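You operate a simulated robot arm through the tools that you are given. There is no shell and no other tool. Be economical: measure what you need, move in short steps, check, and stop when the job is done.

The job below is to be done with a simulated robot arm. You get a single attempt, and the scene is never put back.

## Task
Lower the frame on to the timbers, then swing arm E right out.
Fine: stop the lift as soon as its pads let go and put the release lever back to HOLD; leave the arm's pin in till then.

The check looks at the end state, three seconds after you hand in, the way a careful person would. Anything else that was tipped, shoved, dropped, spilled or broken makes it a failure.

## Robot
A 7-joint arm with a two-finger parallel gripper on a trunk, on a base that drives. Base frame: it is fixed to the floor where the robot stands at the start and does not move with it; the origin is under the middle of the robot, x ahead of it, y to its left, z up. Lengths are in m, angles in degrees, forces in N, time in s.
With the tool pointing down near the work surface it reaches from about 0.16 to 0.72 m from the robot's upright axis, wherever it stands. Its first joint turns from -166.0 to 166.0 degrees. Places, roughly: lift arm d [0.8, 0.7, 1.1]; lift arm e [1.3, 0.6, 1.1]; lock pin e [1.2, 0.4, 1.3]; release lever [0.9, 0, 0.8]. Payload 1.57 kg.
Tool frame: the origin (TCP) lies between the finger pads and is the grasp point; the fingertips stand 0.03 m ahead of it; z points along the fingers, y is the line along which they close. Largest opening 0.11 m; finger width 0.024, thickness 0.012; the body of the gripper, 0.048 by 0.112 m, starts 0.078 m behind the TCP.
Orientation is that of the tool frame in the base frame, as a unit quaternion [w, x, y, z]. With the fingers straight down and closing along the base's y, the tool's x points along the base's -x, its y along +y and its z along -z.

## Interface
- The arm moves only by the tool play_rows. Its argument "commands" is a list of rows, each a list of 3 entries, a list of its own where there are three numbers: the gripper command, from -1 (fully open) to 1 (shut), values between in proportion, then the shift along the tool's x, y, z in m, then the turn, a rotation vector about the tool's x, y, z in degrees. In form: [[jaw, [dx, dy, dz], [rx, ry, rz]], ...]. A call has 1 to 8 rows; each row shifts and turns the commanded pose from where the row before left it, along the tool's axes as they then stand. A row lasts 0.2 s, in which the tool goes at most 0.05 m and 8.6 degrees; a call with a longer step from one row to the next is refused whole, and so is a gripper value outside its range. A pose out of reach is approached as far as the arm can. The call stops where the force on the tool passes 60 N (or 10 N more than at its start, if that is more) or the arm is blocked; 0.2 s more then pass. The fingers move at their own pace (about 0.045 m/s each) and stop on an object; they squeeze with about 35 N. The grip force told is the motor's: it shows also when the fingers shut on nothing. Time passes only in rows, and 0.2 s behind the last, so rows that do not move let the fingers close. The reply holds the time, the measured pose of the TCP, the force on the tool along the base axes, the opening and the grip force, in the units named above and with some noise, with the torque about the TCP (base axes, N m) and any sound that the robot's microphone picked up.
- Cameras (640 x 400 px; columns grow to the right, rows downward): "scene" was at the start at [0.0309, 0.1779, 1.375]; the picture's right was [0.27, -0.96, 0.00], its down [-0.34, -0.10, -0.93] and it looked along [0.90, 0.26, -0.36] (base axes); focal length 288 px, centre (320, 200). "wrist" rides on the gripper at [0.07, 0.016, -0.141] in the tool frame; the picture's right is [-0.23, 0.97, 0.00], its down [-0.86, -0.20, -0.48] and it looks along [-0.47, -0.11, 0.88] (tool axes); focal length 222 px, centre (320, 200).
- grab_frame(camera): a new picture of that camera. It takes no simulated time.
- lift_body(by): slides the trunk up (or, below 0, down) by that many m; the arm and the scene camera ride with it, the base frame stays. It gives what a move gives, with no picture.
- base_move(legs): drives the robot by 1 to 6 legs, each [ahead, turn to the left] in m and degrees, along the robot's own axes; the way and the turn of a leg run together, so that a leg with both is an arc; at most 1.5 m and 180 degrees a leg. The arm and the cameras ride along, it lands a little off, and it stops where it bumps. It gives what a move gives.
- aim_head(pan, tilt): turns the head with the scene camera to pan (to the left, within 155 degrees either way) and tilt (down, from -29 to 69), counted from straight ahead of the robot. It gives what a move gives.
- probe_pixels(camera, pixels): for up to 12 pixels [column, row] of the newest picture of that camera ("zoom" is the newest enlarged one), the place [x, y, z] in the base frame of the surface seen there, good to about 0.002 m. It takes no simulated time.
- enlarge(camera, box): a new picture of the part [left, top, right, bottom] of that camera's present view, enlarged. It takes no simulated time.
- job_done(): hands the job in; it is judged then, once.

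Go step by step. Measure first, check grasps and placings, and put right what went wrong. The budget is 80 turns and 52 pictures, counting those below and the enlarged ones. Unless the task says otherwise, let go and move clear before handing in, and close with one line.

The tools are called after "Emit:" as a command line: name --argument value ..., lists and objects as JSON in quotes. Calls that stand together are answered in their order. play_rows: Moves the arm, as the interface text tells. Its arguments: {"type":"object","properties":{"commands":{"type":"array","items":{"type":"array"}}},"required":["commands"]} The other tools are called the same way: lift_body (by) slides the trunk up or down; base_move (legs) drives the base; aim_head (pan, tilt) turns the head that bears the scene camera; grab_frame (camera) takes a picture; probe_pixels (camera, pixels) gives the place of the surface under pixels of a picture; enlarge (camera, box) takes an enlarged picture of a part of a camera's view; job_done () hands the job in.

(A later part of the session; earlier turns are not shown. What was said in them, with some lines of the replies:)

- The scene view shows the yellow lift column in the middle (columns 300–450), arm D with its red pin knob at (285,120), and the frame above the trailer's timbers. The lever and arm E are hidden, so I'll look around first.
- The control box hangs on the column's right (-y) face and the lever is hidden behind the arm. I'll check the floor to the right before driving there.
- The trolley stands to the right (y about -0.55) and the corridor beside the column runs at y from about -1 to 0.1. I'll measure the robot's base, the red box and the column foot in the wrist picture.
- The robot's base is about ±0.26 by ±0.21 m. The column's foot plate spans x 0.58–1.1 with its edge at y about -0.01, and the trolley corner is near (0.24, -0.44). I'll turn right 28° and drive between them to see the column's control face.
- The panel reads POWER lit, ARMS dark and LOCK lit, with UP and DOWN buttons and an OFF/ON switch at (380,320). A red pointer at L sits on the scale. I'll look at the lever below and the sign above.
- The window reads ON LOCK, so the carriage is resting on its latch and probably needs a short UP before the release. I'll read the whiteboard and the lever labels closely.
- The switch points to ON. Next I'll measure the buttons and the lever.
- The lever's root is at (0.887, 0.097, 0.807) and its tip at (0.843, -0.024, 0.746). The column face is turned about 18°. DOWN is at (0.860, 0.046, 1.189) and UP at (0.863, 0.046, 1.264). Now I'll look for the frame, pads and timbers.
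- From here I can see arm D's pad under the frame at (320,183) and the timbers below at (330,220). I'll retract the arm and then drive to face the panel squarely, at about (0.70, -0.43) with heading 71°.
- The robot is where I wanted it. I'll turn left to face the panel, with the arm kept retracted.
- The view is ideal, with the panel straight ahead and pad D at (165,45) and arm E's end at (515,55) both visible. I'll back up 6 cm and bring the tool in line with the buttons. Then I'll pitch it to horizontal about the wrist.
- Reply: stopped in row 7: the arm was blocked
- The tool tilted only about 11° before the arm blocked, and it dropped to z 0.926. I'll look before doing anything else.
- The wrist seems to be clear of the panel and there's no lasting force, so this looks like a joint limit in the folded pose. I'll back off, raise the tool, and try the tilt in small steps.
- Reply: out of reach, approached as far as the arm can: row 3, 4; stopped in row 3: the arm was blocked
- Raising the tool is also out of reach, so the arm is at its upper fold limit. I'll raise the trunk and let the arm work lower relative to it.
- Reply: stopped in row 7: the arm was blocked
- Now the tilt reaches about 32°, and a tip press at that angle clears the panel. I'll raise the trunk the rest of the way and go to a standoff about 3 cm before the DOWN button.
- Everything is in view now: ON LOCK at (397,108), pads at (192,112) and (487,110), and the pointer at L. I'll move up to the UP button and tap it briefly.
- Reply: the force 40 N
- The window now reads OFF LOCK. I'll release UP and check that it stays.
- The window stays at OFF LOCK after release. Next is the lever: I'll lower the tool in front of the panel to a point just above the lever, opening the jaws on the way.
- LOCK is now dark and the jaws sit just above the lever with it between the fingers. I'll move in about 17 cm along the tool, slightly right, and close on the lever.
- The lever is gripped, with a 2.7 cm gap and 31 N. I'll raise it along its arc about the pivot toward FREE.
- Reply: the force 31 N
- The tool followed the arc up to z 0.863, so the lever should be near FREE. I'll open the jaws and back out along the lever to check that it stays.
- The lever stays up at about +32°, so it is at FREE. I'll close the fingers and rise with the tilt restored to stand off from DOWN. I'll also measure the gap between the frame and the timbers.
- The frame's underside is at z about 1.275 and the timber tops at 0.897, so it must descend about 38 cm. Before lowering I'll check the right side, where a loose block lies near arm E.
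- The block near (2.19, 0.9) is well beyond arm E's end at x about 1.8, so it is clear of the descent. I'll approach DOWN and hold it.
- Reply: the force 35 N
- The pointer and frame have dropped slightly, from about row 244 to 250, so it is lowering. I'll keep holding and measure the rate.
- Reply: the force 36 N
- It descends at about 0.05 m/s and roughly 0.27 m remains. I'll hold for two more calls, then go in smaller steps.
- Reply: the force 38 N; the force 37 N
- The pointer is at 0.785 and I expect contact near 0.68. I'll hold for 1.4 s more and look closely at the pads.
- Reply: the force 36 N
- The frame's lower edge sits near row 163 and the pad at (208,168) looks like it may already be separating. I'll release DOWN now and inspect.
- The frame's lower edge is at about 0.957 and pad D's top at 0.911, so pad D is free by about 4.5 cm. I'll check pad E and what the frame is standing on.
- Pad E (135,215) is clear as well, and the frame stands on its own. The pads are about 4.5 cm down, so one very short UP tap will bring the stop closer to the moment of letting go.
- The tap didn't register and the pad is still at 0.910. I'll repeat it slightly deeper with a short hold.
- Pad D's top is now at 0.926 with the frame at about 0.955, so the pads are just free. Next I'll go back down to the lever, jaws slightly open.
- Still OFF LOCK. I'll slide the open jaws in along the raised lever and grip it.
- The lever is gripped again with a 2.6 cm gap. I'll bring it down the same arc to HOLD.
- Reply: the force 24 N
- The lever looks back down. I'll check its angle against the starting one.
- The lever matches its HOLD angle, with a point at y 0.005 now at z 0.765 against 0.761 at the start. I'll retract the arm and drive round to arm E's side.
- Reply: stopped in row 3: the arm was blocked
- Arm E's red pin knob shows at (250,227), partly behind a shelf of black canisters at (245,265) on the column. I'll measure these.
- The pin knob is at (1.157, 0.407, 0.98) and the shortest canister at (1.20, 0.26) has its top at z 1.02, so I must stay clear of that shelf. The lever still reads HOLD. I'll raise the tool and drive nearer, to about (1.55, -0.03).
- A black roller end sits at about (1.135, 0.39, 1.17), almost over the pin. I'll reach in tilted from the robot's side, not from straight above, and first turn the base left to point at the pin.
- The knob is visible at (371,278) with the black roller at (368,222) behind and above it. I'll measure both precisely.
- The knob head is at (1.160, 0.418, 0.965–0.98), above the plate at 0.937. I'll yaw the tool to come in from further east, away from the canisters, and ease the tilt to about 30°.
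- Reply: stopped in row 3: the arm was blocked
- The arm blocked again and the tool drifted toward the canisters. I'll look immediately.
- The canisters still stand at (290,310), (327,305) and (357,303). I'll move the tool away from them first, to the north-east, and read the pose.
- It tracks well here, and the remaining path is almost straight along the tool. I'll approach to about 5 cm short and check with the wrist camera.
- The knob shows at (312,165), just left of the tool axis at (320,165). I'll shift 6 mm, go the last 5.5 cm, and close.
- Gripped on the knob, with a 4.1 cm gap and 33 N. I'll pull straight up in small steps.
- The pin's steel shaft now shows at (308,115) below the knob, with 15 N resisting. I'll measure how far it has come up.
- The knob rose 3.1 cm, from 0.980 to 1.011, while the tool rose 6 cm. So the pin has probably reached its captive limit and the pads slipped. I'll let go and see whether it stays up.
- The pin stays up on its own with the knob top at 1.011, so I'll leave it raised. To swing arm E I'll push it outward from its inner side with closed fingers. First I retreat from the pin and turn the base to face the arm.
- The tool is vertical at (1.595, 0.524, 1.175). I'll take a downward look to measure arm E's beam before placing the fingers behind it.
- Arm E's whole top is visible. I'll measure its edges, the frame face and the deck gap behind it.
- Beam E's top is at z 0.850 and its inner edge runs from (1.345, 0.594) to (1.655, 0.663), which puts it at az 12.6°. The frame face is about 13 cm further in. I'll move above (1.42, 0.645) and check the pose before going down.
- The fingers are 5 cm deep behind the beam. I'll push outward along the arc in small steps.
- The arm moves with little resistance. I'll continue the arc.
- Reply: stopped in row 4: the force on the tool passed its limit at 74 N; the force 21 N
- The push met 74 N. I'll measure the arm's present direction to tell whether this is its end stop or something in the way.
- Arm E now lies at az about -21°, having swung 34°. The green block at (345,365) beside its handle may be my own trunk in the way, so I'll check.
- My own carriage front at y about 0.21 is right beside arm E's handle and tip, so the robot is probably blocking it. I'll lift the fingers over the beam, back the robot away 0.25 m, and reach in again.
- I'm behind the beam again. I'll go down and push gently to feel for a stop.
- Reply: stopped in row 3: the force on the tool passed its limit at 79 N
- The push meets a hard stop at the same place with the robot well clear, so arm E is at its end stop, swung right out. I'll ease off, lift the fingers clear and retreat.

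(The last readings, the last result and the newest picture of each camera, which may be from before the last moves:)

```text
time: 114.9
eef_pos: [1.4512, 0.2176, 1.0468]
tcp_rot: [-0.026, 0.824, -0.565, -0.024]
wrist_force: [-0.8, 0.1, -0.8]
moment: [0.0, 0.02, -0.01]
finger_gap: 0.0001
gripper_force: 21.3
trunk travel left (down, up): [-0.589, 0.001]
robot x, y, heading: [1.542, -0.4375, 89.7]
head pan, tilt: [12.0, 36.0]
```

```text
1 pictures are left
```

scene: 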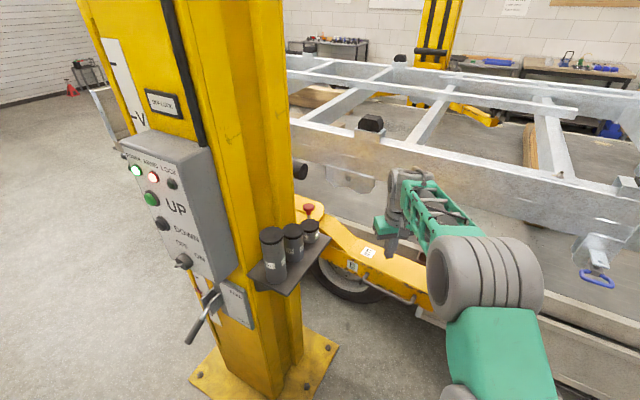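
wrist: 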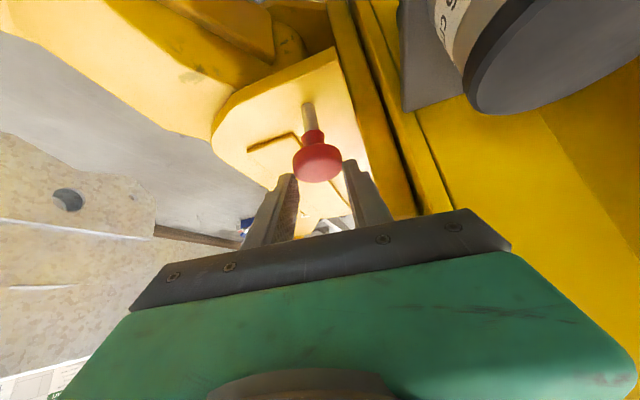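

ARMS is now lit on the panel and the three canisters still stand. Arm E lies alongside the bed. I'll do a last check on the lever, the arm's angle and the frame height.

Emit:
probe_pixels --camera "scene" --pixels '[[213, 303], [205, 315], [193, 335], [308, 208], [335, 262], [405, 300], [350, 268], [380, 250], [350, 245], [420, 292], [350, 160], [400, 285]]'

```text
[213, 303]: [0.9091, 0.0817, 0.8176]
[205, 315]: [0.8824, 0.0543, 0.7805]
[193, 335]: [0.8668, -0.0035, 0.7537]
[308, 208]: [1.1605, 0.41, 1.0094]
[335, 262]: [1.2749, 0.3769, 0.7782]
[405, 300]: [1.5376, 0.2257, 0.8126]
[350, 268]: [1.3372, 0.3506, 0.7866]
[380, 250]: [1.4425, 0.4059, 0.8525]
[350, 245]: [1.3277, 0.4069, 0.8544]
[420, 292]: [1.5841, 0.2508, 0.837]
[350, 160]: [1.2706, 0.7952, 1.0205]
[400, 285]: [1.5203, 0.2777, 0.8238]
```

The lever reads HOLD, arm E is at its stop at az about -21° with the pin up, the frame is steady and the robot is clear. I'm handing in.

Emit:
job_done

```text
The job is handed in.
```

The frame is down with its load off the lift. I stopped the lift with the pads about 3 cm below the frame: it first ran about 4.5 cm past, and a short tap on UP brought it back. The lever is back at HOLD; only then did I pull arm E's pin, which stays up, and swing the arm out to its end stop. The frame edge settled about 6 cm above the timber tops I measured, and I did not see where it actually bears on them.
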